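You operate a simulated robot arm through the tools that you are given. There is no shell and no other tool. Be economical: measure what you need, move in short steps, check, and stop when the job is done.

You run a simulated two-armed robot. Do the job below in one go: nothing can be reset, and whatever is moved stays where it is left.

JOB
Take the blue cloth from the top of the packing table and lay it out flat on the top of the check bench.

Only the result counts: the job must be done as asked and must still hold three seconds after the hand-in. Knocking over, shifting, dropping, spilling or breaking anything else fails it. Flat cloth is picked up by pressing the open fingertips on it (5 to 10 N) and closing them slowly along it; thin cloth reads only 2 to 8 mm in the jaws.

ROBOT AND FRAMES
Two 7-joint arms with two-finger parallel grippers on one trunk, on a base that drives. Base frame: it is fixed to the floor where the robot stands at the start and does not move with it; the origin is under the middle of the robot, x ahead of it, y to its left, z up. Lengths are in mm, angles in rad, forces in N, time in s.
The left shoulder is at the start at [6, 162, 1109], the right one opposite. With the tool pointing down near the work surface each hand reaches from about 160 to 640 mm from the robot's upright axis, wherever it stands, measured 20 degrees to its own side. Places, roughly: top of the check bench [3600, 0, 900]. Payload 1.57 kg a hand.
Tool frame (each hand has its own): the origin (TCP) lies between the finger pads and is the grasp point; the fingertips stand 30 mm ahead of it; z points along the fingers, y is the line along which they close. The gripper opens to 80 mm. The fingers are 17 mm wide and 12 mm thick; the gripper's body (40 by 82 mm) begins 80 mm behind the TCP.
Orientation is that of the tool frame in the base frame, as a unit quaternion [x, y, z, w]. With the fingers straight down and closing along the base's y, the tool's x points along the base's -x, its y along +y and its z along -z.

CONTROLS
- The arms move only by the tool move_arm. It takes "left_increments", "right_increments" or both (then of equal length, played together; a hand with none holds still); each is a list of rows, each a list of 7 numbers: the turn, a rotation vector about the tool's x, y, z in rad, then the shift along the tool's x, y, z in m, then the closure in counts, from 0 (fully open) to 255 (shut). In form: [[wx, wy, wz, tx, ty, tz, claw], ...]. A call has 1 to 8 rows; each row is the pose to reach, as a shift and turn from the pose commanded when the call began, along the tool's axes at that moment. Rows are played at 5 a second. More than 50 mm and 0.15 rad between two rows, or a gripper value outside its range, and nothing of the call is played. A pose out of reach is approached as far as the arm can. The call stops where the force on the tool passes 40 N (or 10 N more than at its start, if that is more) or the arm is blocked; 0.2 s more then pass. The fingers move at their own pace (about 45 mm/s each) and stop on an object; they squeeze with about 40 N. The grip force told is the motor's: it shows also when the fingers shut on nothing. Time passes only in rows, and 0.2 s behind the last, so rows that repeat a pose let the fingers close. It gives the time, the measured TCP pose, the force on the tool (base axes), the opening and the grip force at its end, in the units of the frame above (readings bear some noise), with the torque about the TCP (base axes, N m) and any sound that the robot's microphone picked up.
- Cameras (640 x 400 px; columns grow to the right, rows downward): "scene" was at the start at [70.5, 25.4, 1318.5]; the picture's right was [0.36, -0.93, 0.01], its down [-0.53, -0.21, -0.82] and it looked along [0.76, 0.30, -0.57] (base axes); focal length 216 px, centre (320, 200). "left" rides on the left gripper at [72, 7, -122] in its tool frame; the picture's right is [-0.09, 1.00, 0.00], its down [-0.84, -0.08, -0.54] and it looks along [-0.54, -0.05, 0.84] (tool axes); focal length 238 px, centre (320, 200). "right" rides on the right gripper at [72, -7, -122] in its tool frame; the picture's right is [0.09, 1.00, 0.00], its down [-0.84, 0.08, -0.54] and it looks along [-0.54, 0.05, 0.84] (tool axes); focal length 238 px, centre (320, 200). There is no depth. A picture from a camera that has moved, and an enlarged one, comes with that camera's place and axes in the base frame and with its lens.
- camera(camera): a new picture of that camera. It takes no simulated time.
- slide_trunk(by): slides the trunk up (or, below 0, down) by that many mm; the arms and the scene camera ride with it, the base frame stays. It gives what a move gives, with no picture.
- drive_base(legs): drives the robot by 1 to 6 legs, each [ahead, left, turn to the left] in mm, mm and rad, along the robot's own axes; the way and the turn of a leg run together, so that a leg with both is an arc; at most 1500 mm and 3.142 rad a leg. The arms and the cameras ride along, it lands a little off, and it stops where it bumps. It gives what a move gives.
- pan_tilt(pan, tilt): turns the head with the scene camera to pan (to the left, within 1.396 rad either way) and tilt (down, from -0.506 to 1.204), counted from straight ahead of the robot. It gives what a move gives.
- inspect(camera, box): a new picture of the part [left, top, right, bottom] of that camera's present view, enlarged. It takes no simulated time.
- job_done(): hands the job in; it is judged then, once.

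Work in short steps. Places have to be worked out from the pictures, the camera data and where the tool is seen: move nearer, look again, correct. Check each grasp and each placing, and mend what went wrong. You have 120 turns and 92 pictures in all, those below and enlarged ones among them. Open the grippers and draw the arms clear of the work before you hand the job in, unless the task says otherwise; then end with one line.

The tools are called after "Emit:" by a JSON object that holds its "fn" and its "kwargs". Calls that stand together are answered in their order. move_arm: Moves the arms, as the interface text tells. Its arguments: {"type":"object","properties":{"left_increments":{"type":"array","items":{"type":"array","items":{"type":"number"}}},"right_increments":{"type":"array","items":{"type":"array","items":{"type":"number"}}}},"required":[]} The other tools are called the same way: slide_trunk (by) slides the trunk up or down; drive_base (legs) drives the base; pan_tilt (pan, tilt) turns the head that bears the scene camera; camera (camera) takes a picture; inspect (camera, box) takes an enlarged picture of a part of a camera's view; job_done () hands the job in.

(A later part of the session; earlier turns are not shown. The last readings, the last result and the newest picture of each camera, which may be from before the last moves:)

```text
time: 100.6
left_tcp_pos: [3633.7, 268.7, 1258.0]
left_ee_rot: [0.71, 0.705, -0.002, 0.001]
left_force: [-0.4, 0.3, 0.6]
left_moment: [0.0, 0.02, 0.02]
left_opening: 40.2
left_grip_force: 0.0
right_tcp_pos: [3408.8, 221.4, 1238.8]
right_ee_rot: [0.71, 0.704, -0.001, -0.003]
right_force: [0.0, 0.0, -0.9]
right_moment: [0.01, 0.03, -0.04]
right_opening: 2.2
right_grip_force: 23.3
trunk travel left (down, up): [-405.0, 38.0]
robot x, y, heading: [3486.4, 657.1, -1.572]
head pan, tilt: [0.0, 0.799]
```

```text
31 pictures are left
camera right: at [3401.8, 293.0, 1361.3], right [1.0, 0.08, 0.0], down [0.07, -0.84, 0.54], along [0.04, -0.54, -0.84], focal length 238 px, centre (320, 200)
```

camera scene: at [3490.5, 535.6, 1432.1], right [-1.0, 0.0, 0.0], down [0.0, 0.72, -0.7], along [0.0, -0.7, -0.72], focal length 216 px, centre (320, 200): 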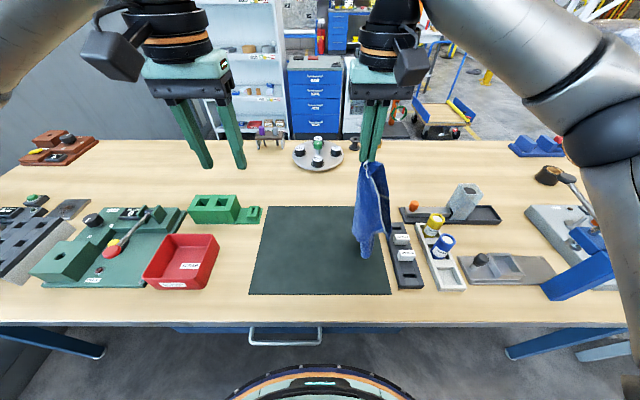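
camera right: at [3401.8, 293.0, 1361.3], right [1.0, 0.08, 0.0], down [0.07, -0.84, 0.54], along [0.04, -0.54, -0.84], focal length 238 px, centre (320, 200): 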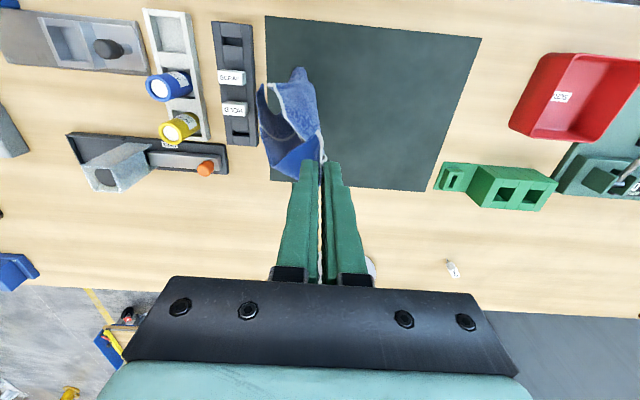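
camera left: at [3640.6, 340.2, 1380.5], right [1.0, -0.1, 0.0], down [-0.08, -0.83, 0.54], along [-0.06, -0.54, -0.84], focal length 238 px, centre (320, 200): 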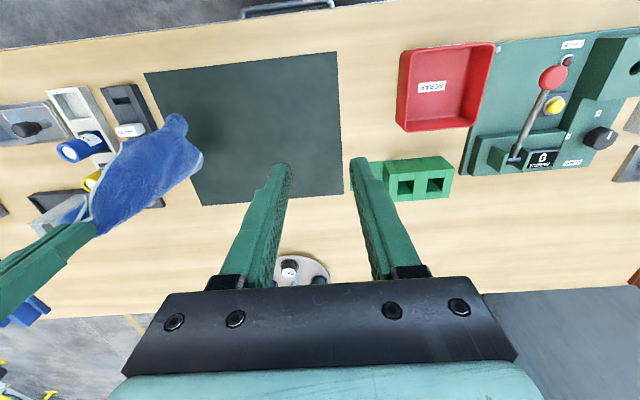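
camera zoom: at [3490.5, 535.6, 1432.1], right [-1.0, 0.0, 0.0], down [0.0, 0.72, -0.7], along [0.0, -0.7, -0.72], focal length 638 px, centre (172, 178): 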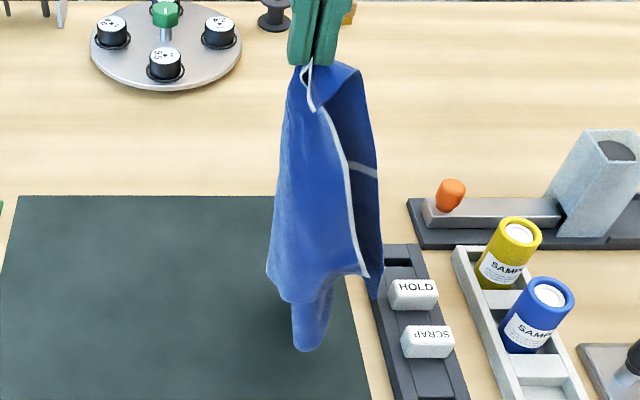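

Reading the zoom: the cloth hangs folded on its diagonal, the free near corner on the −x side in the layer facing me. Plan: turn the right hand 43°, lay the cloth diagonally from far-right to near-left, so the free corner ends on top at near-right. Then I regrip both near corners. First step: move the left arm aside, and position and turn the right hand.

Emit:
{"fn": "move_arm", "kwargs": {"left_increments": [[0, 0, 0, 0, 0.03, 0, 127], [0, 0, 0, 0, 0.06, 0, 127], [0, 0, 0, 0, 0.09, 0, 127], [0, 0, 0, 0, 0.12, 0, 127], [0, 0, 0, 0, 0.14, 0, 127], [0, 0, 0, 0, 0.14, 0, 127], [0, 0, 0, 0, 0.14, 0, 127], [0, 0, 0, 0, 0.14, 0, 127]], "right_increments": [[0, 0, 0.13, 0, 0, -0.02, 255], [0, 0, 0.26, -0.02, 0, -0.03, 255], [0, 0, 0.39, -0.05, -0.003, -0.03, 255], [0, 0, 0.52, -0.08, -0.005, -0.03, 255], [0, 0, 0.65, -0.105, -0.009, -0.03, 255], [0, 0, 0.75, -0.121, -0.009, -0.03, 255], [0, 0, 0.75, -0.121, -0.009, -0.03, 255], [0, 0, 0.75, -0.121, -0.009, -0.03, 255]]}}

Emit:
{"fn": "inspect", "kwargs": {"camera": "scene", "box": [240, 130, 430, 260]}}

```text
time: 102.4
left_tcp_pos: [3773.5, 267.1, 1258.1]
left_ee_rot: [0.709, 0.705, -0.001, 0.0]
left_force: [-0.2, -0.6, 0.2]
left_moment: [0.02, 0.01, 0.04]
left_opening: 40.2
left_grip_force: 0.0
right_tcp_pos: [3399.2, 100.9, 1269.1]
right_ee_rot: [0.919, 0.394, -0.002, -0.002]
right_force: [-0.3, -0.6, -0.8]
right_moment: [-0.02, -0.03, 0.02]
right_opening: 2.5
right_grip_force: 23.6
trunk travel left (down, up): [-405.0, 38.0]
robot x, y, heading: [3487.1, 655.4, -1.575]
head pan, tilt: [0.0, 0.799]
```

```text
3.08 times, centred on (335, 195) of scene
camera zoom: at [3490.5, 534.9, 1432.0], right [-1.0, 0.0, 0.0], down [0.0, 0.72, -0.7], along [0.0, -0.7, -0.72], focal length 663 px, centre (274, 215)
```

zoom: 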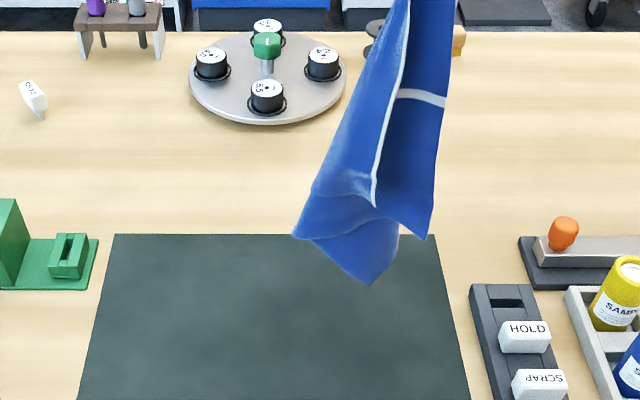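

The layer order and the orientation look right (free corner facing me). I'll lay it along the turned direction, toward near-left.

Emit:
{"fn": "move_arm", "kwargs": {"right_increments": [[0, 0, 0, 0.01, 0, 0.03, 255], [0, 0, 0, 0.035, 0, 0.06, 255], [0, 0, 0, 0.065, 0, 0.09, 255], [0, 0, 0, 0.1, 0, 0.12, 255], [0, 0, 0, 0.135, 0, 0.15, 255], [0, 0, 0, 0.17, 0, 0.18, 255], [0, 0, 0, 0.2, 0, 0.21, 255], [0, 0, 0, 0.23, 0, 0.24, 255]]}}

Emit:
{"fn": "move_arm", "kwargs": {"right_increments": [[0, 0, 0, 0.03, 0, 0.03, 255], [0, 0, 0, 0.055, 0, 0.055, 255], [0, 0, 0, 0.075, 0, 0.075, 255], [0, 0, 0, 0.085, 0, 0.083, 255]]}}

Emit:
{"fn": "inspect", "kwargs": {"camera": "scene", "box": [216, 160, 424, 290]}}

```text
time: 104.2
left_tcp_pos: [3773.0, 268.2, 1259.3]
left_ee_rot: [0.709, 0.705, -0.001, 0.0]
left_force: [0.7, 0.4, -0.1]
left_moment: [-0.06, 0.02, 0.01]
left_opening: 40.4
left_grip_force: 0.1
right_tcp_pos: [3557.6, 269.0, 1026.5]
right_ee_rot: [0.919, 0.394, -0.001, -0.002]
right_force: [0.4, 0.2, -0.2]
right_moment: [-0.01, 0.02, 0.05]
right_opening: 2.5
right_grip_force: 23.9
trunk travel left (down, up): [-405.0, 38.0]
robot x, y, heading: [3485.1, 652.7, -1.57]
head pan, tilt: [0.0, 0.799]
```

```text
time: 105.2
left_tcp_pos: [3772.7, 267.4, 1259.5]
left_ee_rot: [0.709, 0.705, -0.001, 0.0]
left_force: [-0.6, -0.4, -0.4]
left_moment: [0.01, -0.02, -0.02]
left_opening: 40.5
left_grip_force: 0.1
right_tcp_pos: [3614.5, 329.5, 944.6]
right_ee_rot: [0.919, 0.395, -0.001, -0.001]
right_force: [0.2, -0.3, -0.9]
right_moment: [0.0, 0.01, 0.02]
right_opening: 2.4
right_grip_force: 23.8
trunk travel left (down, up): [-405.0, 38.0]
robot x, y, heading: [3489.2, 654.7, -1.567]
head pan, tilt: [0.0, 0.799]
```

```text
3.08 times, centred on (320, 225) of scene
camera zoom: at [3490.2, 535.0, 1432.1], right [-1.0, 0.0, 0.0], down [0.0, 0.72, -0.7], along [0.0, -0.7, -0.72], focal length 663 px, centre (320, 123)
```

zoom: 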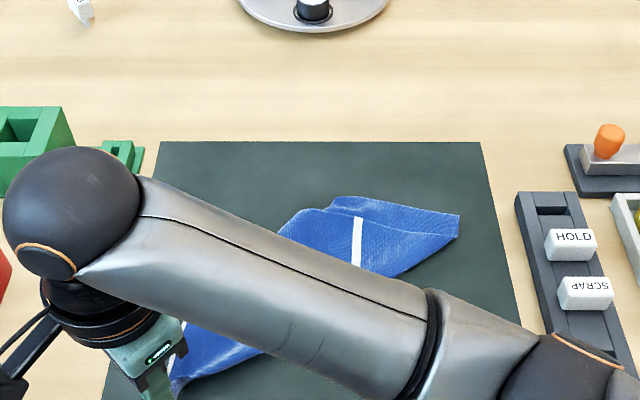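

The cloth is down along the diagonal. I'll lower the last bit, release, and withdraw the right hand to see the layout.

Emit:
{"fn": "move_arm", "kwargs": {"right_increments": [[0, 0, 0, 0.005, 0, 0.008, 255], [0, 0, 0, 0.005, 0, 0.008, 200], [0, 0, 0, 0.005, 0, 0.008, 190], [0, 0, 0, 0.005, 0, -0.03, 190], [0, 0, 0, 0.005, 0, -0.08, 190], [0, 0, -0.1, 0.0, 0, -0.13, 190], [0, 0, -0.2, 0.0, 0, -0.18, 150], [0, 0, -0.3, 0.0, 0, -0.22, 127]]}}

Emit:
{"fn": "move_arm", "kwargs": {"right_increments": [[0, 0, -0.1, -0.03, -0.035, 0, 127], [0, 0, -0.2, -0.06, -0.07, 0, 127], [0, 0, -0.3, -0.07, -0.115, 0, 127], [0, 0, -0.4, -0.07, -0.16, 0, 127], [0, 0, -0.45, -0.07, -0.205, 0, 127], [0, 0, -0.45, -0.07, -0.25, 0, 127]]}}

Emit:
{"fn": "inspect", "kwargs": {"camera": "scene", "box": [216, 160, 424, 290]}}

```text
refused: row 6 steps farther than a row can; nothing moved
```

```text
time: 106.4
left_tcp_pos: [3772.9, 267.8, 1258.4]
left_ee_rot: [0.709, 0.705, -0.001, 0.0]
left_force: [-0.3, -0.5, 0.5]
left_moment: [0.02, -0.01, 0.01]
left_opening: 40.2
left_grip_force: 0.1
right_tcp_pos: [3425.0, 403.8, 946.3]
right_ee_rot: [0.824, 0.567, -0.003, 0.006]
right_force: [-0.9, -2.6, 0.2]
right_moment: [0.32, -0.12, 0.1]
right_opening: 40.4
right_grip_force: 0.1
trunk travel left (down, up): [-405.0, 38.0]
robot x, y, heading: [3488.8, 657.5, -1.57]
head pan, tilt: [0.0, 0.799]
stopped in row 5 (right hand): the force on the tool passed its limit at 87 N (the readings are from after the stop); the commanded pose is now the measured one
```

```text
3.08 times, centred on (320, 225) of scene
camera zoom: at [3490.1, 534.8, 1432.0], right [-1.0, 0.0, 0.0], down [0.0, 0.72, -0.7], along [0.0, -0.7, -0.72], focal length 663 px, centre (320, 123)
```

zoom: 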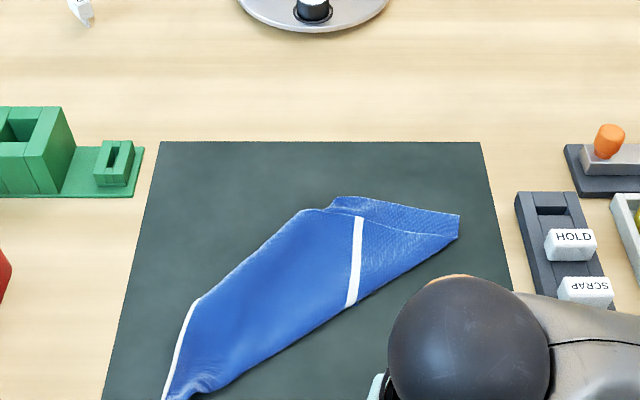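

That second call ran although the first was refused, and the hand hit something. I'll raise the right hand gently and check the scene.

Emit:
{"fn": "move_arm", "kwargs": {"right_increments": [[0, 0, 0, 0, 0, -0.03, 127], [0, 0, 0, 0, 0, -0.07, 127], [0, 0, 0, 0, 0, -0.11, 127], [0, 0, 0, 0, 0, -0.15, 127], [0, 0, 0, 0, 0, -0.19, 127]]}}

Emit:
{"fn": "camera", "kwargs": {"camera": "scene"}}

```text
time: 107.6
left_tcp_pos: [3773.9, 268.4, 1258.4]
left_ee_rot: [0.709, 0.705, -0.002, -0.001]
left_force: [0.1, 0.6, -0.2]
left_moment: [0.0, 0.02, -0.03]
left_opening: 40.1
left_grip_force: 0.0
right_tcp_pos: [3424.5, 407.6, 1137.2]
right_ee_rot: [0.824, 0.566, -0.004, 0.006]
right_force: [0.2, 0.1, -0.5]
right_moment: [-0.01, -0.01, -0.02]
right_opening: 40.4
right_grip_force: 0.1
trunk travel left (down, up): [-405.0, 38.0]
robot x, y, heading: [3489.5, 655.1, -1.576]
head pan, tilt: [0.0, 0.799]
```

```text
27 pictures are left
camera scene: at [3490.4, 535.3, 1432.0], right [-1.0, 0.0, 0.0], down [0.0, 0.72, -0.7], along [0.0, -0.7, -0.72], focal length 216 px, centre (320, 200)
```

scene: 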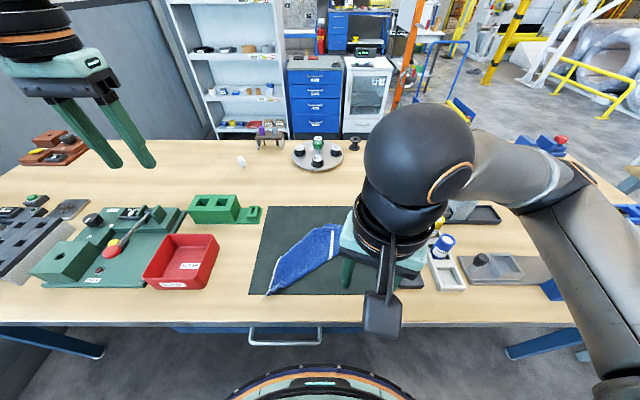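

Nothing appears displaced. I'll move the right hand aside with normal orientation and check the whole layout.

Emit:
{"fn": "move_arm", "kwargs": {"right_increments": [[0, 0, -0.1, -0.02, -0.02, -0.01, 127], [0, 0, -0.2, -0.04, -0.04, -0.02, 127], [0, 0, -0.3, -0.06, -0.06, -0.03, 127], [0, 0, -0.366, -0.07, -0.08, -0.04, 127], [0, 0, -0.366, -0.07, -0.11, -0.04, 127], [0, 0, -0.366, -0.07, -0.14, -0.04, 127]]}}

Emit:
{"fn": "camera", "kwargs": {"camera": "scene"}}

Emit:
{"fn": "inspect", "kwargs": {"camera": "scene", "box": [240, 195, 400, 295]}}

```text
time: 109.0
left_tcp_pos: [3772.6, 267.9, 1258.5]
left_ee_rot: [0.709, 0.705, -0.002, 0.0]
left_force: [0.1, -0.5, -0.2]
left_moment: [0.0, -0.03, 0.02]
left_opening: 40.1
left_grip_force: 0.1
right_tcp_pos: [3268.5, 391.4, 1178.1]
right_ee_rot: [0.707, 0.707, -0.005, 0.005]
right_force: [0.1, 1.2, 0.5]
right_moment: [-0.06, -0.04, 0.02]
right_opening: 40.3
right_grip_force: 0.1
trunk travel left (down, up): [-405.0, 38.0]
robot x, y, heading: [3486.1, 656.7, -1.569]
head pan, tilt: [0.0, 0.799]
```

```text
26 pictures are left
camera scene: at [3489.7, 535.5, 1432.1], right [-1.0, 0.0, 0.0], down [0.0, 0.72, -0.7], along [0.0, -0.7, -0.72], focal length 216 px, centre (320, 200)
```

scene: 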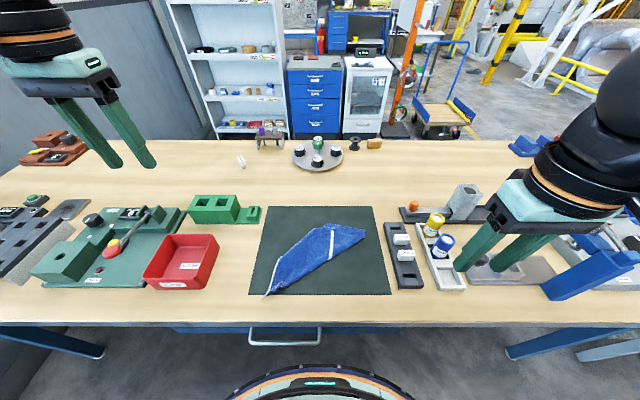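

```text
4.00 times, centred on (320, 245) of scene
camera zoom: at [3489.7, 535.5, 1432.1], right [-1.0, 0.0, 0.0], down [0.0, 0.72, -0.7], along [0.0, -0.7, -0.72], focal length 862 px, centre (320, 20)
```

zoom: 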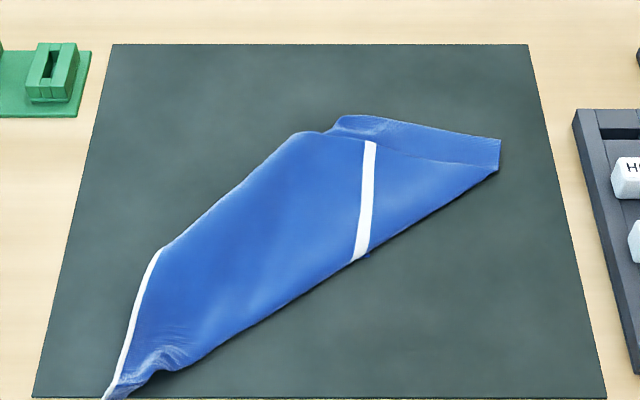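

All objects are in place. The cloth lies as a strip, belly up, with both wings folded beneath and corner N1 at near-left [3610, 330]. I'll pick that tip with the left hand, then re-lay it in the opposite sense so the wings end up on top, where each can be opened. First, position above the tip.

Emit:
{"fn": "move_arm", "kwargs": {"left_increments": [[0, 0, 0, 0.01, -0.045, 0.0, 127], [0, 0, 0, 0.02, -0.09, 0.01, 127], [0, 0, 0, 0.03, -0.135, 0.02, 127], [0, 0, 0, 0.04, -0.175, 0.04, 127], [0, 0, 0, 0.04, -0.184, 0.085, 127], [0, 0, 0, 0.04, -0.184, 0.13, 127], [0, 0, 0, 0.04, -0.184, 0.175, 127], [0, 0, 0, 0.04, -0.184, 0.22, 127]]}}

Emit:
{"fn": "camera", "kwargs": {"camera": "left"}}

```text
time: 110.8
left_tcp_pos: [3587.6, 307.2, 1039.0]
left_ee_rot: [0.709, 0.705, -0.002, 0.001]
left_force: [-0.8, 0.7, -1.0]
left_moment: [0.03, -0.01, 0.02]
left_opening: 40.2
left_grip_force: 0.1
right_tcp_pos: [3270.3, 392.0, 1177.6]
right_ee_rot: [0.707, 0.707, -0.004, 0.006]
right_force: [-0.5, -0.9, 1.0]
right_moment: [0.0, 0.01, -0.01]
right_opening: 40.4
right_grip_force: 0.1
trunk travel left (down, up): [-405.0, 38.0]
robot x, y, heading: [3486.3, 657.7, -1.572]
head pan, tilt: [0.0, 0.799]
```

```text
24 pictures are left
camera left: at [3593.8, 379.0, 1161.4], right [1.0, -0.1, 0.0], down [-0.08, -0.83, 0.54], along [-0.06, -0.54, -0.84], focal length 238 px, centre (320, 200)
```

left: 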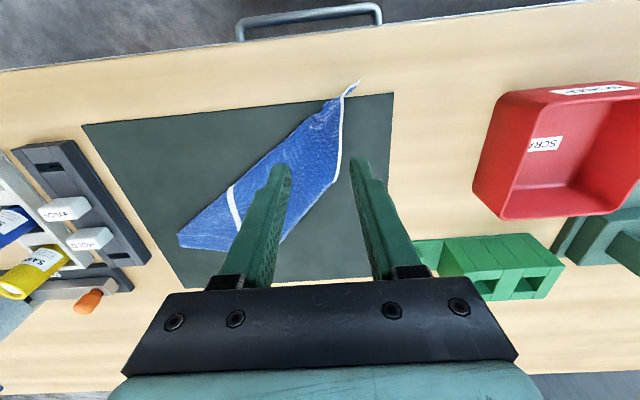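

The tip bundle's centre is near [3597, 318], about 30 mm wide. I'll adjust and descend to just above it.

Emit:
{"fn": "move_arm", "kwargs": {"left_increments": [[0, 0, 0, 0.01, 0.009, 0.03, 127], [0, 0, 0, 0.01, 0.009, 0.06, 127], [0, 0, 0, 0.01, 0.009, 0.085, 127], [0, 0, 0, 0.01, 0.009, 0.1, 127]]}}

Emit:
{"fn": "move_arm", "kwargs": {"left_increments": [[0, 0, 0, 0, 0, 0.002, 127], [0, 0, 0, 0, 0, 0.004, 127], [0, 0, 0, 0, 0, 0.005, 127]]}}

```text
time: 111.8
left_tcp_pos: [3599.2, 315.9, 938.6]
left_ee_rot: [0.709, 0.705, -0.001, 0.0]
left_force: [-0.3, 0.5, -0.2]
left_moment: [-0.03, 0.01, -0.03]
left_opening: 40.1
left_grip_force: 0.0
right_tcp_pos: [3269.9, 391.3, 1177.6]
right_ee_rot: [0.706, 0.708, -0.005, 0.006]
right_force: [0.2, 1.0, -1.0]
right_moment: [0.03, -0.03, 0.0]
right_opening: 40.4
right_grip_force: 0.2
trunk travel left (down, up): [-405.0, 38.0]
robot x, y, heading: [3488.7, 656.8, -1.564]
head pan, tilt: [0.0, 0.799]
```

```text
time: 112.6
left_tcp_pos: [3597.9, 317.6, 934.2]
left_ee_rot: [0.709, 0.705, -0.001, 0.0]
left_force: [0.1, -0.5, 0.1]
left_moment: [-0.01, -0.01, 0.02]
left_opening: 40.0
left_grip_force: 0.0
right_tcp_pos: [3270.0, 391.2, 1177.6]
right_ee_rot: [0.707, 0.707, -0.005, 0.006]
right_force: [0.6, 0.5, 0.7]
right_moment: [0.0, -0.02, 0.0]
right_opening: 40.1
right_grip_force: 0.0
trunk travel left (down, up): [-405.0, 38.0]
robot x, y, heading: [3493.3, 655.8, -1.571]
head pan, tilt: [0.0, 0.799]
```

No contact yet; a few mm more.

Emit:
{"fn": "move_arm", "kwargs": {"left_increments": [[0, 0, 0, 0, 0, 0.0015, 127], [0, 0, 0, 0, 0, 0.003, 127]]}}

```text
time: 113.2
left_tcp_pos: [3599.5, 318.0, 931.7]
left_ee_rot: [0.709, 0.705, -0.002, 0.0]
left_force: [0.3, -0.9, 0.4]
left_moment: [0.02, -0.02, 0.01]
left_opening: 39.8
left_grip_force: 0.1
right_tcp_pos: [3269.9, 392.3, 1177.5]
right_ee_rot: [0.707, 0.707, -0.006, 0.006]
right_force: [-0.7, 0.3, -0.9]
right_moment: [0.02, 0.02, -0.02]
right_opening: 40.1
right_grip_force: 0.0
trunk travel left (down, up): [-405.0, 38.0]
robot x, y, heading: [3487.6, 657.9, -1.569]
head pan, tilt: [0.0, 0.799]
```

Emit:
{"fn": "move_arm", "kwargs": {"left_increments": [[0, 0, 0, 0, 0, 0.0015, 127], [0, 0, 0, 0, 0, 0.003, 127]]}}

```text
time: 113.8
left_tcp_pos: [3598.9, 316.9, 927.9]
left_ee_rot: [0.71, 0.705, -0.001, 0.0]
left_force: [0.6, 0.2, -0.4]
left_moment: [0.0, -0.01, -0.01]
left_opening: 40.0
left_grip_force: 0.1
right_tcp_pos: [3268.7, 391.0, 1177.4]
right_ee_rot: [0.707, 0.707, -0.005, 0.006]
right_force: [0.6, 0.7, 1.0]
right_moment: [-0.02, -0.02, 0.02]
right_opening: 40.1
right_grip_force: 0.0
trunk travel left (down, up): [-405.0, 38.0]
robot x, y, heading: [3491.9, 653.9, -1.567]
head pan, tilt: [0.0, 0.799]
```

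Emit:
{"fn": "move_arm", "kwargs": {"left_increments": [[0, 0, 0, 0, 0, 0.0015, 127], [0, 0, 0, 0, 0, 0.003, 127], [0, 0, 0, 0, 0, 0.004, 127]]}}

```text
time: 114.6
left_tcp_pos: [3599.1, 317.6, 924.1]
left_ee_rot: [0.71, 0.704, -0.001, 0.0]
left_force: [-0.6, -0.2, 0.1]
left_moment: [-0.02, 0.01, -0.04]
left_opening: 40.0
left_grip_force: 0.2
right_tcp_pos: [3269.8, 390.6, 1178.4]
right_ee_rot: [0.707, 0.707, -0.005, 0.006]
right_force: [0.9, 0.3, 1.1]
right_moment: [0.0, 0.03, 0.02]
right_opening: 40.0
right_grip_force: 0.0
trunk travel left (down, up): [-405.0, 38.0]
robot x, y, heading: [3489.3, 659.9, -1.573]
head pan, tilt: [0.0, 0.799]
```

Still free at tip z 894; I'll check visually how high the tips are.

Emit:
{"fn": "inspect", "kwargs": {"camera": "left", "box": [220, 100, 460, 250]}}

```text
2.67 times, centred on (340, 175) of left
camera zoom: at [3605.1, 389.4, 1046.2], right [1.0, -0.1, 0.0], down [-0.08, -0.84, 0.54], along [-0.05, -0.54, -0.84], focal length 636 px, centre (267, 267)
```

zoom: 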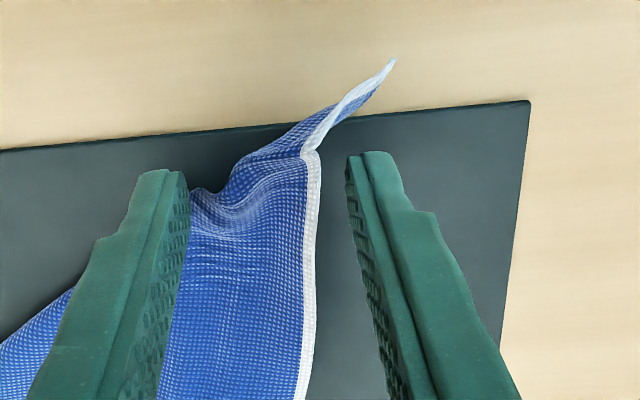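

The fingers straddle the bundle nicely; I'll keep descending to contact.

Emit:
{"fn": "move_arm", "kwargs": {"left_increments": [[0, 0, 0, 0, 0, 0.002, 127], [0, 0, 0, 0, 0, 0.004, 127], [0, 0, 0, 0, 0, 0.005, 127]]}}

```text
time: 115.4
left_tcp_pos: [3597.7, 317.7, 918.7]
left_ee_rot: [0.709, 0.705, -0.001, 0.001]
left_force: [-0.8, -0.1, 0.0]
left_moment: [0.06, -0.02, -0.02]
left_opening: 40.4
left_grip_force: 0.1
right_tcp_pos: [3270.1, 391.9, 1177.8]
right_ee_rot: [0.707, 0.708, -0.005, 0.006]
right_force: [0.4, -0.7, -0.1]
right_moment: [-0.02, -0.02, 0.02]
right_opening: 40.2
right_grip_force: 0.1
trunk travel left (down, up): [-405.0, 38.0]
robot x, y, heading: [3487.2, 655.1, -1.573]
head pan, tilt: [0.0, 0.799]
```

Emit:
{"fn": "move_arm", "kwargs": {"left_increments": [[0, 0, 0, 0, 0, 0.002, 127], [0, 0, 0, 0, 0, 0.004, 127], [0, 0, 0, 0, 0, 0.005, 127]]}}

```text
time: 116.2
left_tcp_pos: [3598.1, 317.7, 914.9]
left_ee_rot: [0.71, 0.705, -0.002, -0.001]
left_force: [-0.5, 1.4, 5.6]
left_moment: [-0.01, 0.14, -0.04]
left_opening: 40.3
left_grip_force: 0.0
right_tcp_pos: [3270.5, 392.2, 1178.5]
right_ee_rot: [0.707, 0.707, -0.005, 0.006]
right_force: [0.1, -0.2, -0.8]
right_moment: [0.05, -0.03, 0.05]
right_opening: 40.3
right_grip_force: 0.0
trunk travel left (down, up): [-405.0, 38.0]
robot x, y, heading: [3486.8, 652.9, -1.567]
head pan, tilt: [0.0, 0.799]
```

Contact: the mat's top is at z≈885, so my earlier lay never got quite down. Closing now.

Emit:
{"fn": "move_arm", "kwargs": {"left_increments": [[0, 0, 0, 0, 0, 0, 145], [0, 0, 0, 0, 0, 0, 165], [0, 0, 0, 0, 0, 0, 187], [0, 0, 0, 0, 0, 0, 210], [0, 0, 0, 0, 0, 0, 232], [0, 0, 0, 0, 0, 0, 255], [0, 0, 0, 0, 0, 0, 255]]}}

Emit:
{"fn": "inspect", "kwargs": {"camera": "left", "box": [220, 100, 460, 250]}}

```text
time: 117.8
left_tcp_pos: [3597.1, 316.9, 914.0]
left_ee_rot: [0.71, 0.704, -0.002, 0.0]
left_force: [-4.1, -3.0, 13.4]
left_moment: [-0.12, 0.19, -0.07]
left_opening: 3.5
left_grip_force: 24.6
right_tcp_pos: [3269.7, 392.3, 1178.0]
right_ee_rot: [0.707, 0.707, -0.004, 0.006]
right_force: [0.4, 0.2, 0.1]
right_moment: [-0.03, -0.02, 0.01]
right_opening: 40.1
right_grip_force: 0.0
trunk travel left (down, up): [-405.0, 38.0]
robot x, y, heading: [3490.3, 653.9, -1.571]
head pan, tilt: [0.0, 0.799]
```

```text
2.67 times, centred on (340, 175) of left
camera zoom: at [3604.6, 389.1, 1036.7], right [1.0, -0.1, 0.0], down [-0.08, -0.83, 0.55], along [-0.06, -0.54, -0.84], focal length 636 px, centre (267, 267)
```

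zoom: 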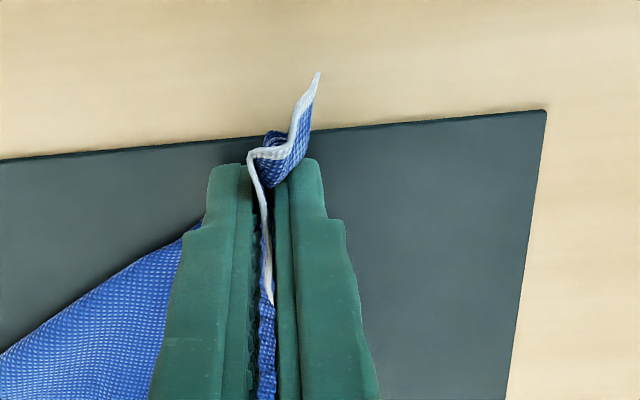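

The N1 bundle is held (3.5 mm). I'll lift it fully to see how it hangs.

Emit:
{"fn": "move_arm", "kwargs": {"left_increments": [[0, 0, 0, 0, 0, -0.03, 255], [0, 0, 0, 0, -0.01, -0.07, 255], [0, 0, 0, 0, -0.02, -0.115, 255], [0, 0, 0, 0, -0.03, -0.16, 255], [0, 0, 0, -0.01, -0.04, -0.205, 255], [0, 0, 0, -0.02, -0.05, -0.25, 255], [0, 0, 0, -0.04, -0.05, -0.295, 255], [0, 0, 0, -0.06, -0.05, -0.335, 255]]}}

Emit:
{"fn": "move_arm", "kwargs": {"left_increments": [[0, 0, 0, -0.01, 0, -0.02, 255], [0, 0, 0, -0.02, 0, -0.03, 255], [0, 0, 0, -0.02, 0, -0.03, 255], [0, 0, 0, -0.02, 0, -0.03, 255], [0, 0, 0, -0.02, 0, -0.03, 255], [0, 0, 0, -0.02, 0, -0.03, 255]]}}

Emit:
{"fn": "inspect", "kwargs": {"camera": "scene", "box": [220, 130, 380, 280]}}

```text
time: 119.6
left_tcp_pos: [3548.6, 260.9, 1251.8]
left_ee_rot: [0.709, 0.705, -0.001, 0.0]
left_force: [0.5, 0.2, -0.8]
left_moment: [-0.02, 0.0, -0.03]
left_opening: 3.1
left_grip_force: 23.9
right_tcp_pos: [3269.5, 392.3, 1177.5]
right_ee_rot: [0.707, 0.707, -0.005, 0.006]
right_force: [0.4, -0.2, -0.6]
right_moment: [0.0, 0.05, -0.02]
right_opening: 40.2
right_grip_force: 0.0
trunk travel left (down, up): [-405.0, 38.0]
robot x, y, heading: [3488.6, 654.2, -1.569]
head pan, tilt: [0.0, 0.799]
```

```text
time: 121.0
left_tcp_pos: [3549.4, 239.3, 1280.8]
left_ee_rot: [0.71, 0.705, -0.001, 0.0]
left_force: [0.2, -0.1, -0.7]
left_moment: [0.02, -0.02, -0.02]
left_opening: 3.1
left_grip_force: 24.2
right_tcp_pos: [3270.4, 392.6, 1177.7]
right_ee_rot: [0.707, 0.707, -0.004, 0.007]
right_force: [0.0, 0.3, 0.2]
right_moment: [-0.01, 0.02, -0.03]
right_opening: 40.1
right_grip_force: 0.0
trunk travel left (down, up): [-405.0, 38.0]
robot x, y, heading: [3486.6, 652.7, -1.571]
head pan, tilt: [0.0, 0.799]
```

```text
2.67 times, centred on (300, 205) of scene
camera zoom: at [3490.3, 535.0, 1432.0], right [-1.0, 0.0, 0.0], down [0.0, 0.72, -0.7], along [0.0, -0.7, -0.72], focal length 575 px, centre (373, 187)
```

zoom: 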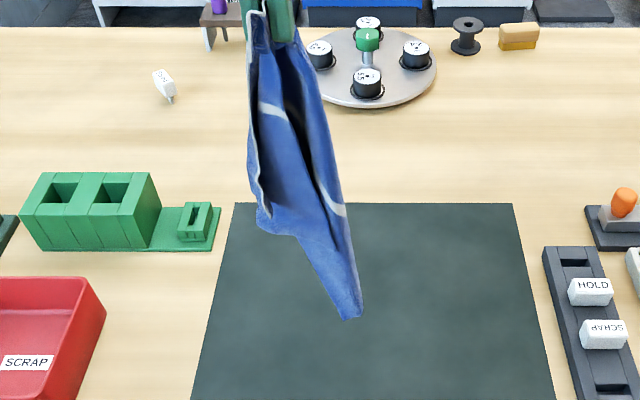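

The belly (fold) now faces −x and the opening faces +x and toward me. If I lay it moving toward +x/+y, the opening ends on top. I'll shift the base 120 mm right for the left arm's reach, then set the start point near [3375, 130].

Emit:
{"fn": "drive_base", "kwargs": {"legs": [[0, -120, 0]]}}

Emit:
{"fn": "move_arm", "kwargs": {"left_increments": [[0, 0, 0, -0.03, -0.015, 0, 255], [0, 0, 0, -0.06, -0.03, 0, 255], [0, 0, 0, -0.085, -0.045, 0, 255], [0, 0, 0, -0.105, -0.055, 0, 255], [0, 0, 0, -0.105, -0.055, 0, 255], [0, 0, 0, -0.105, -0.055, 0, 255]]}}

Emit:
{"fn": "inspect", "kwargs": {"camera": "scene", "box": [240, 100, 400, 250]}}

```text
time: 122.7
left_tcp_pos: [3428.5, 239.2, 1280.8]
left_ee_rot: [0.708, 0.706, -0.001, 0.0]
left_force: [-0.8, 0.5, -0.7]
left_moment: [-0.01, -0.03, -0.01]
left_opening: 3.3
left_grip_force: 24.2
right_tcp_pos: [3150.4, 390.8, 1177.0]
right_ee_rot: [0.707, 0.707, -0.005, 0.006]
right_force: [-1.1, 0.1, 0.2]
right_moment: [0.0, -0.03, 0.04]
right_opening: 40.2
right_grip_force: 0.1
trunk travel left (down, up): [-405.0, 38.0]
robot x, y, heading: [3366.0, 656.5, -1.564]
head pan, tilt: [0.0, 0.799]
```

```text
time: 124.1
left_tcp_pos: [3373.8, 134.3, 1283.0]
left_ee_rot: [0.709, 0.705, -0.001, 0.001]
left_force: [0.3, 0.2, -0.5]
left_moment: [-0.01, -0.02, 0.01]
left_opening: 3.4
left_grip_force: 23.8
right_tcp_pos: [3150.4, 390.8, 1178.4]
right_ee_rot: [0.706, 0.708, -0.005, 0.006]
right_force: [0.5, 0.0, 0.4]
right_moment: [0.03, -0.02, -0.02]
right_opening: 40.3
right_grip_force: 0.1
trunk travel left (down, up): [-405.0, 38.0]
robot x, y, heading: [3367.7, 653.4, -1.568]
head pan, tilt: [0.0, 0.799]
```

```text
2.67 times, centred on (320, 175) of scene
camera zoom: at [3369.7, 534.8, 1432.0], right [-1.0, 0.0, 0.0], down [0.0, 0.72, -0.7], along [0.0, -0.7, -0.72], focal length 575 px, centre (320, 267)
```

zoom: 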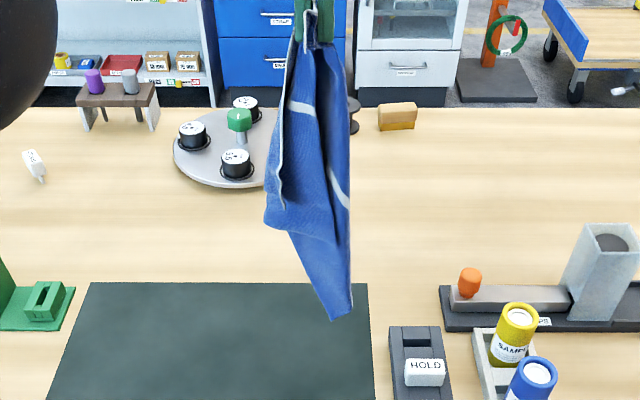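

Good: the opening faces +x from here. Laying toward +x/+y now, down to the mat.

Emit:
{"fn": "move_arm", "kwargs": {"left_increments": [[0, 0, 0, 0, 0, 0.035, 255], [0, 0, 0, 0.006, 0.008, 0.065, 255], [0, 0, 0, 0.024, 0.032, 0.1, 255], [0, 0, 0, 0.045, 0.06, 0.134, 255], [0, 0, 0, 0.066, 0.088, 0.168, 255], [0, 0, 0, 0.087, 0.116, 0.2, 255], [0, 0, 0, 0.108, 0.144, 0.234, 255], [0, 0, 0, 0.129, 0.172, 0.267, 255]]}}

Emit:
{"fn": "inspect", "kwargs": {"camera": "scene", "box": [200, 140, 400, 290]}}

```text
time: 125.9
left_tcp_pos: [3544.6, 264.0, 1014.3]
left_ee_rot: [0.709, 0.706, -0.002, 0.0]
left_force: [-0.3, 0.6, -0.1]
left_moment: [0.04, -0.01, -0.01]
left_opening: 3.0
left_grip_force: 23.8
right_tcp_pos: [3151.1, 389.5, 1177.7]
right_ee_rot: [0.707, 0.708, -0.006, 0.006]
right_force: [-0.1, -0.1, 0.2]
right_moment: [0.01, 0.04, -0.01]
right_opening: 40.1
right_grip_force: 0.1
trunk travel left (down, up): [-405.0, 38.0]
robot x, y, heading: [3369.3, 653.8, -1.569]
head pan, tilt: [0.0, 0.799]
```

```text
2.67 times, centred on (300, 215) of scene
camera zoom: at [3371.1, 535.1, 1432.1], right [-1.0, 0.0, 0.0], down [0.0, 0.72, -0.7], along [0.0, -0.7, -0.72], focal length 575 px, centre (373, 160)
```

zoom: 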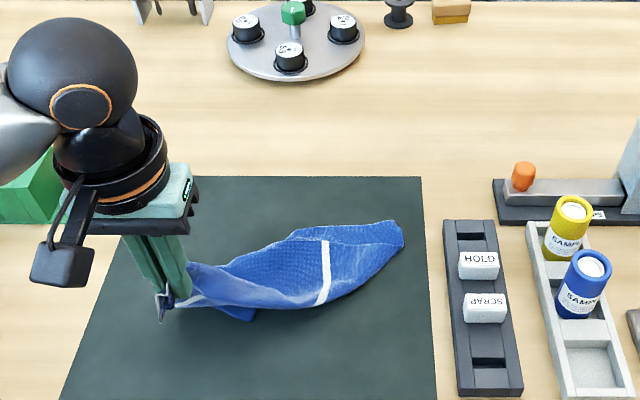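

I'll finish the lay-down, release, and withdraw the left hand upward.

Emit:
{"fn": "move_arm", "kwargs": {"left_increments": [[0, 0, 0, 0.018, 0.024, 0.03, 255], [0, 0, 0, 0.036, 0.048, 0.058, 255], [0, 0, 0, 0.05, 0.066, 0.082, 255], [0, 0, 0, 0.055, 0.075, 0.095, 255], [0, 0, 0, 0.055, 0.075, 0.095, 200], [0, 0, 0, 0.055, 0.075, 0.095, 190], [0, 0, 0, 0.055, 0.075, 0.06, 180], [0, 0, 0, 0.055, 0.075, 0.02, 150]]}}

```text
time: 127.7
left_tcp_pos: [3622.5, 317.3, 994.0]
left_ee_rot: [0.709, 0.706, -0.001, 0.0]
left_force: [0.2, -0.2, -0.2]
left_moment: [0.02, 0.03, -0.01]
left_opening: 33.1
left_grip_force: 0.1
right_tcp_pos: [3149.8, 390.1, 1177.3]
right_ee_rot: [0.707, 0.707, -0.006, 0.006]
right_force: [-0.2, 1.2, 0.1]
right_moment: [-0.04, -0.01, 0.01]
right_opening: 40.1
right_grip_force: 0.1
trunk travel left (down, up): [-405.0, 38.0]
robot x, y, heading: [3369.5, 656.9, -1.567]
head pan, tilt: [0.0, 0.799]
```

Released. I'll raise the left hand out of view and look at the layout.

Emit:
{"fn": "move_arm", "kwargs": {"left_increments": [[0, 0, 0, 0, 0.0, -0.045, 127], [0, 0, 0, 0, 0.01, -0.09, 127], [0, 0, 0, 0, 0.04, -0.12, 127], [0, 0, 0, 0, 0.07, -0.15, 127], [0, 0, 0, 0, 0.1, -0.18, 127], [0, 0, 0, 0, 0.13, -0.2, 127]]}}

Emit:
{"fn": "inspect", "kwargs": {"camera": "scene", "box": [200, 180, 380, 300]}}

```text
time: 129.1
left_tcp_pos: [3752.8, 317.4, 1194.6]
left_ee_rot: [0.709, 0.705, -0.001, 0.0]
left_force: [0.0, -0.2, -0.7]
left_moment: [0.0, 0.01, 0.0]
left_opening: 40.0
left_grip_force: 0.1
right_tcp_pos: [3151.4, 389.7, 1178.1]
right_ee_rot: [0.706, 0.708, -0.005, 0.006]
right_force: [-0.2, 0.2, 0.5]
right_moment: [0.01, 0.0, 0.02]
right_opening: 40.1
right_grip_force: 0.1
trunk travel left (down, up): [-405.0, 38.0]
robot x, y, heading: [3367.3, 653.1, -1.571]
head pan, tilt: [0.0, 0.799]
```

```text
3.33 times, centred on (290, 240) of scene
camera zoom: at [3370.6, 534.9, 1432.0], right [-1.0, 0.0, 0.0], down [0.0, 0.72, -0.7], along [0.0, -0.7, -0.72], focal length 718 px, centre (420, 67)
```

zoom: 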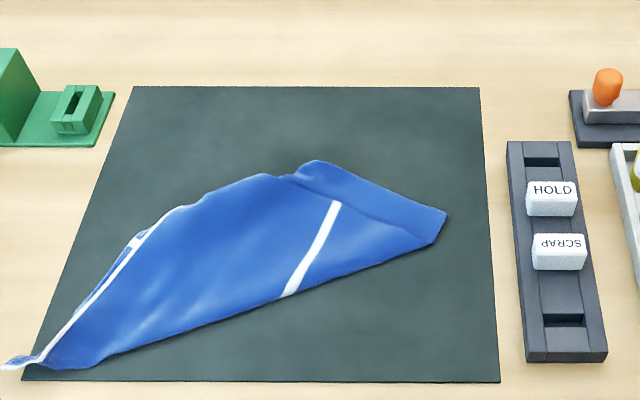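

Now the free corner N2 is in the top layer, at about [3570, 176], with N1 near [3645, 312]. I'll drive back left 120 mm, then take N2 with the right hand and flip it over toward me.

Emit:
{"fn": "drive_base", "kwargs": {"legs": [[0, 120, 0]]}}

Emit:
{"fn": "move_arm", "kwargs": {"right_increments": [[0, 0, 0, -0.02, 0.04, 0, 127], [0, 0, 0, -0.04, 0.08, 0, 127], [0, 0, 0, -0.06, 0.12, 0, 127], [0, 0, 0, -0.08, 0.16, 0, 127], [0, 0, 0, -0.11, 0.195, 0, 127], [0, 0, 0, -0.14, 0.23, 0, 127], [0, 0, 0, -0.17, 0.265, 0, 127], [0, 0, 0, -0.2, 0.29, 0, 127]]}}

Emit:
{"fn": "move_arm", "kwargs": {"right_increments": [[0, 0, 0, 0, 0, 0.04, 127], [0, 0, 0, 0, 0, 0.08, 127], [0, 0, 0, 0, 0, 0.12, 127], [0, 0, 0, 0, 0, 0.15, 127]]}}

Emit:
{"fn": "camera", "kwargs": {"camera": "right"}}

```text
time: 130.8
left_tcp_pos: [3873.4, 318.3, 1194.7]
left_ee_rot: [0.709, 0.706, -0.001, 0.0]
left_force: [-0.2, -1.1, 0.3]
left_moment: [-0.02, 0.0, -0.02]
left_opening: 40.3
left_grip_force: 0.1
right_tcp_pos: [3271.2, 390.5, 1177.7]
right_ee_rot: [0.706, 0.708, -0.005, 0.006]
right_force: [0.0, 0.4, 0.1]
right_moment: [0.0, 0.01, 0.02]
right_opening: 40.1
right_grip_force: 0.0
trunk travel left (down, up): [-405.0, 38.0]
robot x, y, heading: [3487.7, 656.1, -1.567]
head pan, tilt: [0.0, 0.799]
```

```text
time: 132.6
left_tcp_pos: [3874.5, 316.5, 1194.3]
left_ee_rot: [0.708, 0.706, -0.002, -0.002]
left_force: [-0.1, -0.5, -0.3]
left_moment: [0.03, 0.01, 0.02]
left_opening: 40.5
left_grip_force: 0.2
right_tcp_pos: [3564.9, 191.8, 1179.7]
right_ee_rot: [0.705, 0.709, -0.005, 0.006]
right_force: [0.4, 0.2, -0.1]
right_moment: [0.05, -0.01, 0.03]
right_opening: 40.0
right_grip_force: 0.1
trunk travel left (down, up): [-405.0, 38.0]
robot x, y, heading: [3487.9, 652.9, -1.563]
head pan, tilt: [0.0, 0.799]
```

```text
time: 133.6
left_tcp_pos: [3874.2, 317.8, 1194.3]
left_ee_rot: [0.708, 0.706, -0.001, -0.001]
left_force: [0.3, 0.1, 0.1]
left_moment: [0.0, 0.02, -0.03]
left_opening: 40.3
left_grip_force: 0.1
right_tcp_pos: [3561.7, 190.1, 1031.8]
right_ee_rot: [0.706, 0.708, -0.005, 0.006]
right_force: [0.2, 0.3, 0.0]
right_moment: [0.02, 0.04, 0.0]
right_opening: 40.3
right_grip_force: 0.0
trunk travel left (down, up): [-405.0, 38.0]
robot x, y, heading: [3485.6, 652.6, -1.567]
head pan, tilt: [0.0, 0.799]
```

```text
17 pictures are left
camera right: at [3554.3, 263.3, 1152.4], right [1.0, 0.1, 0.0], down [0.08, -0.83, 0.56], along [0.05, -0.55, -0.83], focal length 238 px, centre (320, 200)
```

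right: 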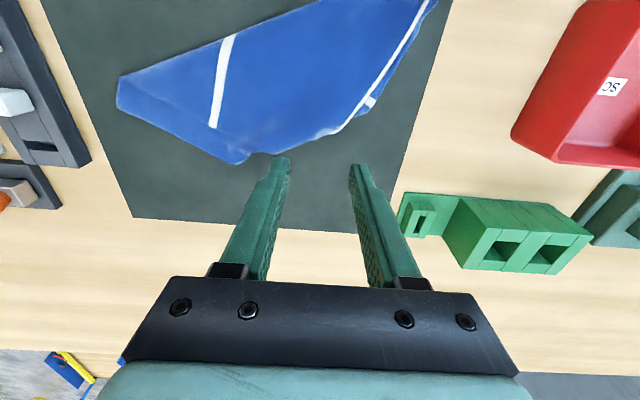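

N2 is just under the right hand, at about [3562, 176]. I'll narrow the opening to 30 mm, shift 4 mm, and descend to just above.

Emit:
{"fn": "move_arm", "kwargs": {"right_increments": [[0, 0, 0, 0, -0.004, 0.04, 159], [0, 0, 0, 0, -0.004, 0.08, 159], [0, 0, 0, 0, -0.004, 0.1, 159], [0, 0, 0, 0, -0.004, 0.109, 159]]}}

Emit:
{"fn": "move_arm", "kwargs": {"right_increments": [[0, 0, 0, 0, 0, 0.0015, 159], [0, 0, 0, 0, 0, 0.003, 159]]}}

Emit:
{"fn": "inspect", "kwargs": {"camera": "right", "box": [200, 80, 440, 230]}}

```text
time: 134.6
left_tcp_pos: [3872.4, 317.4, 1194.0]
left_ee_rot: [0.709, 0.705, -0.001, 0.0]
left_force: [-0.6, -0.2, -0.8]
left_moment: [0.02, -0.01, 0.01]
left_opening: 40.1
left_grip_force: 0.1
right_tcp_pos: [3559.6, 185.9, 922.9]
right_ee_rot: [0.706, 0.708, -0.005, 0.006]
right_force: [-0.4, 0.2, 0.1]
right_moment: [-0.02, 0.02, 0.02]
right_opening: 30.2
right_grip_force: 0.0
trunk travel left (down, up): [-405.0, 38.0]
robot x, y, heading: [3484.3, 656.3, -1.572]
head pan, tilt: [0.0, 0.799]
```

```text
time: 135.2
left_tcp_pos: [3874.1, 316.9, 1195.2]
left_ee_rot: [0.708, 0.706, -0.001, 0.0]
left_force: [-0.5, -0.6, -0.5]
left_moment: [0.04, 0.03, 0.0]
left_opening: 40.4
left_grip_force: 0.0
right_tcp_pos: [3557.9, 187.2, 919.5]
right_ee_rot: [0.706, 0.708, -0.006, 0.006]
right_force: [-1.5, 0.5, 0.6]
right_moment: [0.03, 0.01, 0.01]
right_opening: 29.9
right_grip_force: 0.0
trunk travel left (down, up): [-405.0, 38.0]
robot x, y, heading: [3491.8, 656.8, -1.564]
head pan, tilt: [0.0, 0.799]
```

```text
2.67 times, centred on (320, 155) of right
camera zoom: at [3550.2, 260.1, 1040.3], right [1.0, 0.1, 0.0], down [0.08, -0.83, 0.55], along [0.05, -0.55, -0.83], focal length 636 px, centre (320, 320)
```

zoom: 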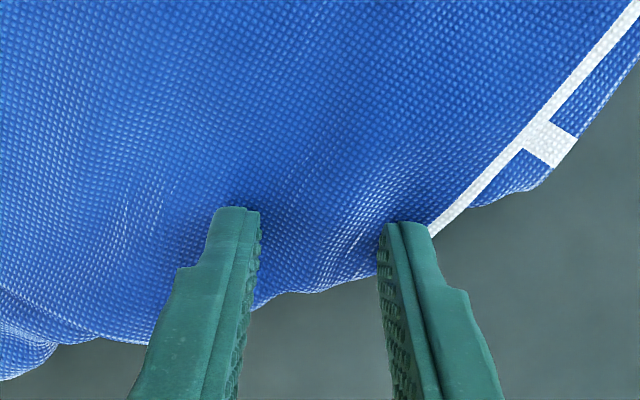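

The fingers sit about 15 mm inside the corner, on the top layer. I'll press down to contact.

Emit:
{"fn": "move_arm", "kwargs": {"right_increments": [[0, 0, 0, 0, 0.003, 0.0015, 159], [0, 0, 0, 0, 0.003, 0.003, 159]]}}

```text
time: 135.8
left_tcp_pos: [3873.9, 317.9, 1194.8]
left_ee_rot: [0.708, 0.707, -0.001, 0.0]
left_force: [0.3, -0.5, 1.1]
left_moment: [-0.01, 0.0, -0.02]
left_opening: 40.1
left_grip_force: 0.0
right_tcp_pos: [3562.1, 186.6, 917.0]
right_ee_rot: [0.706, 0.708, -0.005, 0.006]
right_force: [-0.3, 0.4, 1.6]
right_moment: [-0.04, 0.03, -0.03]
right_opening: 29.6
right_grip_force: 0.1
trunk travel left (down, up): [-405.0, 38.0]
robot x, y, heading: [3488.9, 655.3, -1.564]
head pan, tilt: [0.0, 0.799]
```

Slight contact (1.6 N). I'll press another 0.7 mm while closing slowly.

Emit:
{"fn": "move_arm", "kwargs": {"right_increments": [[0, 0, 0, 0, 0, 0.0008, 159], [0, 0, 0, 0, 0, 0.0012, 170], [0, 0, 0, 0, 0, 0.0012, 187], [0, 0, 0, 0, 0, 0.0012, 204], [0, 0, 0, 0, 0, 0.0012, 221], [0, 0, 0, 0, 0, 0.0012, 238], [0, 0, 0, 0, 0, 0.0012, 255], [0, 0, 0, 0, 0, 0.0012, 255]]}}

Emit:
{"fn": "inspect", "kwargs": {"camera": "right", "box": [200, 80, 440, 230]}}

```text
time: 137.6
left_tcp_pos: [3873.1, 318.5, 1194.6]
left_ee_rot: [0.709, 0.706, -0.002, 0.001]
left_force: [0.3, 0.1, -0.3]
left_moment: [0.0, 0.03, 0.01]
left_opening: 40.0
left_grip_force: 0.0
right_tcp_pos: [3561.0, 189.0, 916.0]
right_ee_rot: [0.706, 0.708, -0.005, 0.005]
right_force: [-0.8, -0.6, 8.0]
right_moment: [-0.05, 0.05, -0.03]
right_opening: 1.9
right_grip_force: 23.5
trunk travel left (down, up): [-405.0, 38.0]
robot x, y, heading: [3489.1, 653.4, -1.568]
head pan, tilt: [0.0, 0.799]
```

```text
2.67 times, centred on (320, 155) of right
camera zoom: at [3552.1, 261.0, 1036.9], right [1.0, 0.1, 0.0], down [0.08, -0.83, 0.56], along [0.05, -0.55, -0.83], focal length 636 px, centre (320, 320)
```

zoom: 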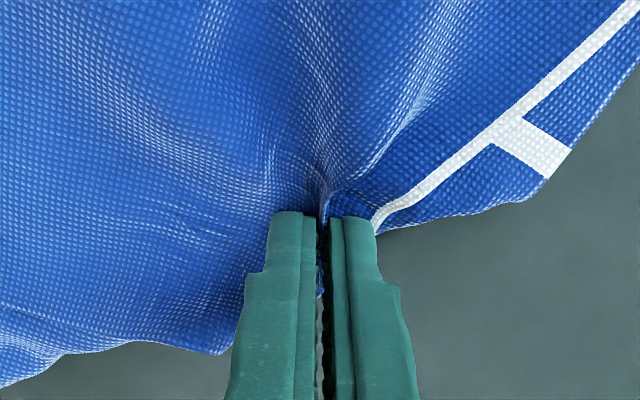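

1.9 mm: just the top layer is held. I'll lift it and carry it over the fold line toward near-right.

Emit:
{"fn": "move_arm", "kwargs": {"right_increments": [[0, 0, 0, 0, 0, -0.04, 255], [0, 0, 0, 0.02, -0.01, -0.08, 255], [0, 0, 0, 0.055, -0.03, -0.11, 255], [0, 0, 0, 0.095, -0.05, -0.115, 255], [0, 0, 0, 0.135, -0.07, -0.1, 255], [0, 0, 0, 0.16, -0.085, -0.07, 255], [0, 0, 0, 0.165, -0.09, -0.04, 255]]}}

Emit:
{"fn": "inspect", "kwargs": {"camera": "scene", "box": [216, 170, 408, 290]}}

```text
refused: row 3 steps farther than a row can; nothing moved
```

```text
3.33 times, centred on (312, 230) of scene
camera zoom: at [3490.1, 535.9, 1432.1], right [-1.0, 0.0, 0.0], down [0.0, 0.72, -0.7], along [0.0, -0.7, -0.72], focal length 718 px, centre (347, 100)
```

zoom: 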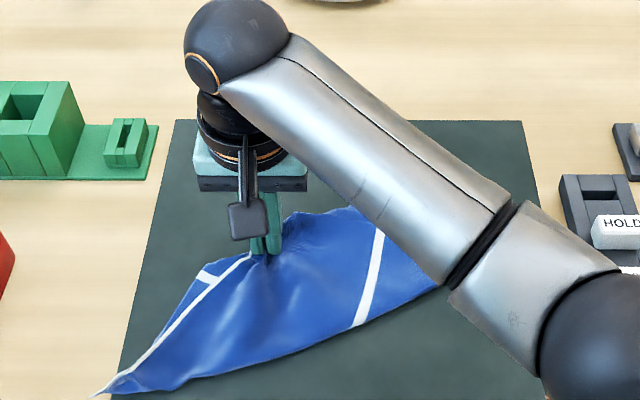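

A row was too long; the same path with smaller steps.

Emit:
{"fn": "move_arm", "kwargs": {"right_increments": [[0, 0, 0, 0, 0, -0.04, 255], [0, 0, 0, 0.015, -0.01, -0.08, 255], [0, 0, 0, 0.045, -0.025, -0.105, 255], [0, 0, 0, 0.08, -0.045, -0.115, 255], [0, 0, 0, 0.115, -0.062, -0.105, 255], [0, 0, 0, 0.145, -0.08, -0.08, 255], [0, 0, 0, 0.165, -0.09, -0.045, 255]]}}

Emit:
{"fn": "inspect", "kwargs": {"camera": "scene", "box": [216, 170, 408, 290]}}

```text
time: 139.2
left_tcp_pos: [3873.5, 316.5, 1194.4]
left_ee_rot: [0.708, 0.706, -0.001, 0.0]
left_force: [-0.1, 0.6, 0.6]
left_moment: [-0.01, 0.0, -0.01]
left_opening: 40.1
left_grip_force: 0.1
right_tcp_pos: [3471.0, 353.6, 956.7]
right_ee_rot: [0.706, 0.708, -0.005, 0.005]
right_force: [0.7, 0.6, -0.2]
right_moment: [-0.01, 0.01, 0.01]
right_opening: 1.8
right_grip_force: 23.9
trunk travel left (down, up): [-405.0, 38.0]
robot x, y, heading: [3485.5, 652.5, -1.567]
head pan, tilt: [0.0, 0.799]
```

```text
3.33 times, centred on (312, 230) of scene
camera zoom: at [3490.2, 535.3, 1432.1], right [-1.0, 0.0, 0.0], down [0.0, 0.72, -0.7], along [0.0, -0.7, -0.72], focal length 718 px, centre (347, 100)
```

zoom: 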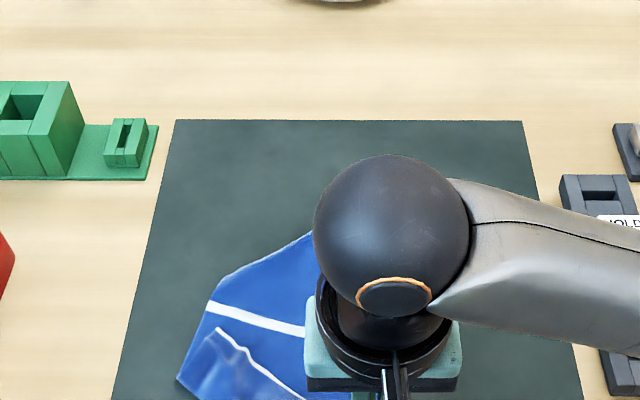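

N2 is now on the near side, with corner N1 rolled on top near [3590, 275] and the white edge running from it to the right hand. I'll bring the left hand above it.

Emit:
{"fn": "move_arm", "kwargs": {"left_increments": [[0, 0, 0, -0.004, -0.041, 0, 159], [0, 0, 0, -0.008, -0.082, 0, 159], [0, 0, 0, -0.012, -0.123, 0, 159], [0, 0, 0, -0.016, -0.164, 0, 159], [0, 0, 0, -0.02, -0.205, 0, 159], [0, 0, 0, -0.024, -0.246, 0.01, 159], [0, 0, 0, -0.028, -0.286, 0.03, 159], [0, 0, 0, -0.028, -0.286, 0.07, 159]], "right_increments": [[0, 0, 0, 0, -0.003, 0, 255], [0, 0, 0, 0, -0.006, 0, 255], [0, 0, 0, 0, -0.009, 0, 255], [0, 0, 0, 0, -0.012, 0, 255], [0, 0, 0, 0, -0.015, 0, 255], [0, 0, 0, 0, -0.018, 0, 255], [0, 0, 0, 0, -0.02, 0, 255], [0, 0, 0, 0, -0.02, 0, 255]]}}

Emit:
{"fn": "move_arm", "kwargs": {"left_increments": [[0, 0, 0, 0, 0, 0.04, 159], [0, 0, 0, 0, 0, 0.08, 159], [0, 0, 0, 0, 0, 0.12, 159]]}}

Emit:
{"fn": "camera", "kwargs": {"camera": "left"}}

```text
time: 141.0
left_tcp_pos: [3586.9, 288.7, 1127.3]
left_ee_rot: [0.708, 0.706, -0.002, 0.0]
left_force: [-0.3, 0.4, -0.3]
left_moment: [0.0, 0.01, 0.03]
left_opening: 30.1
left_grip_force: 0.1
right_tcp_pos: [3449.8, 351.4, 956.4]
right_ee_rot: [0.706, 0.708, -0.005, 0.006]
right_force: [0.7, -0.5, 0.0]
right_moment: [-0.02, -0.01, 0.0]
right_opening: 2.0
right_grip_force: 23.8
trunk travel left (down, up): [-405.0, 38.0]
robot x, y, heading: [3488.8, 652.5, -1.565]
head pan, tilt: [0.0, 0.799]
```

```text
time: 141.8
left_tcp_pos: [3587.2, 288.8, 1006.6]
left_ee_rot: [0.708, 0.706, -0.001, 0.0]
left_force: [0.2, -1.0, -0.1]
left_moment: [0.01, 0.0, -0.01]
left_opening: 29.8
left_grip_force: 0.1
right_tcp_pos: [3449.7, 352.7, 956.8]
right_ee_rot: [0.706, 0.708, -0.005, 0.005]
right_force: [-0.2, 0.2, 0.2]
right_moment: [0.01, 0.02, -0.02]
right_opening: 2.0
right_grip_force: 23.4
trunk travel left (down, up): [-405.0, 38.0]
robot x, y, heading: [3489.3, 656.2, -1.566]
head pan, tilt: [0.0, 0.799]
```

```text
12 pictures are left
camera left: at [3594.7, 360.3, 1129.2], right [1.0, -0.1, 0.0], down [-0.08, -0.84, 0.54], along [-0.05, -0.54, -0.84], focal length 238 px, centre (320, 200)
```

left: 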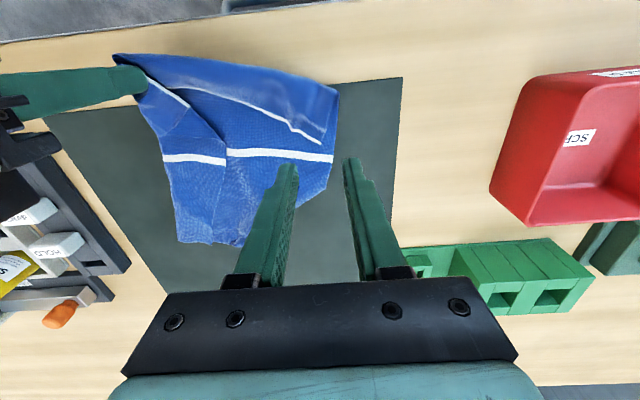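

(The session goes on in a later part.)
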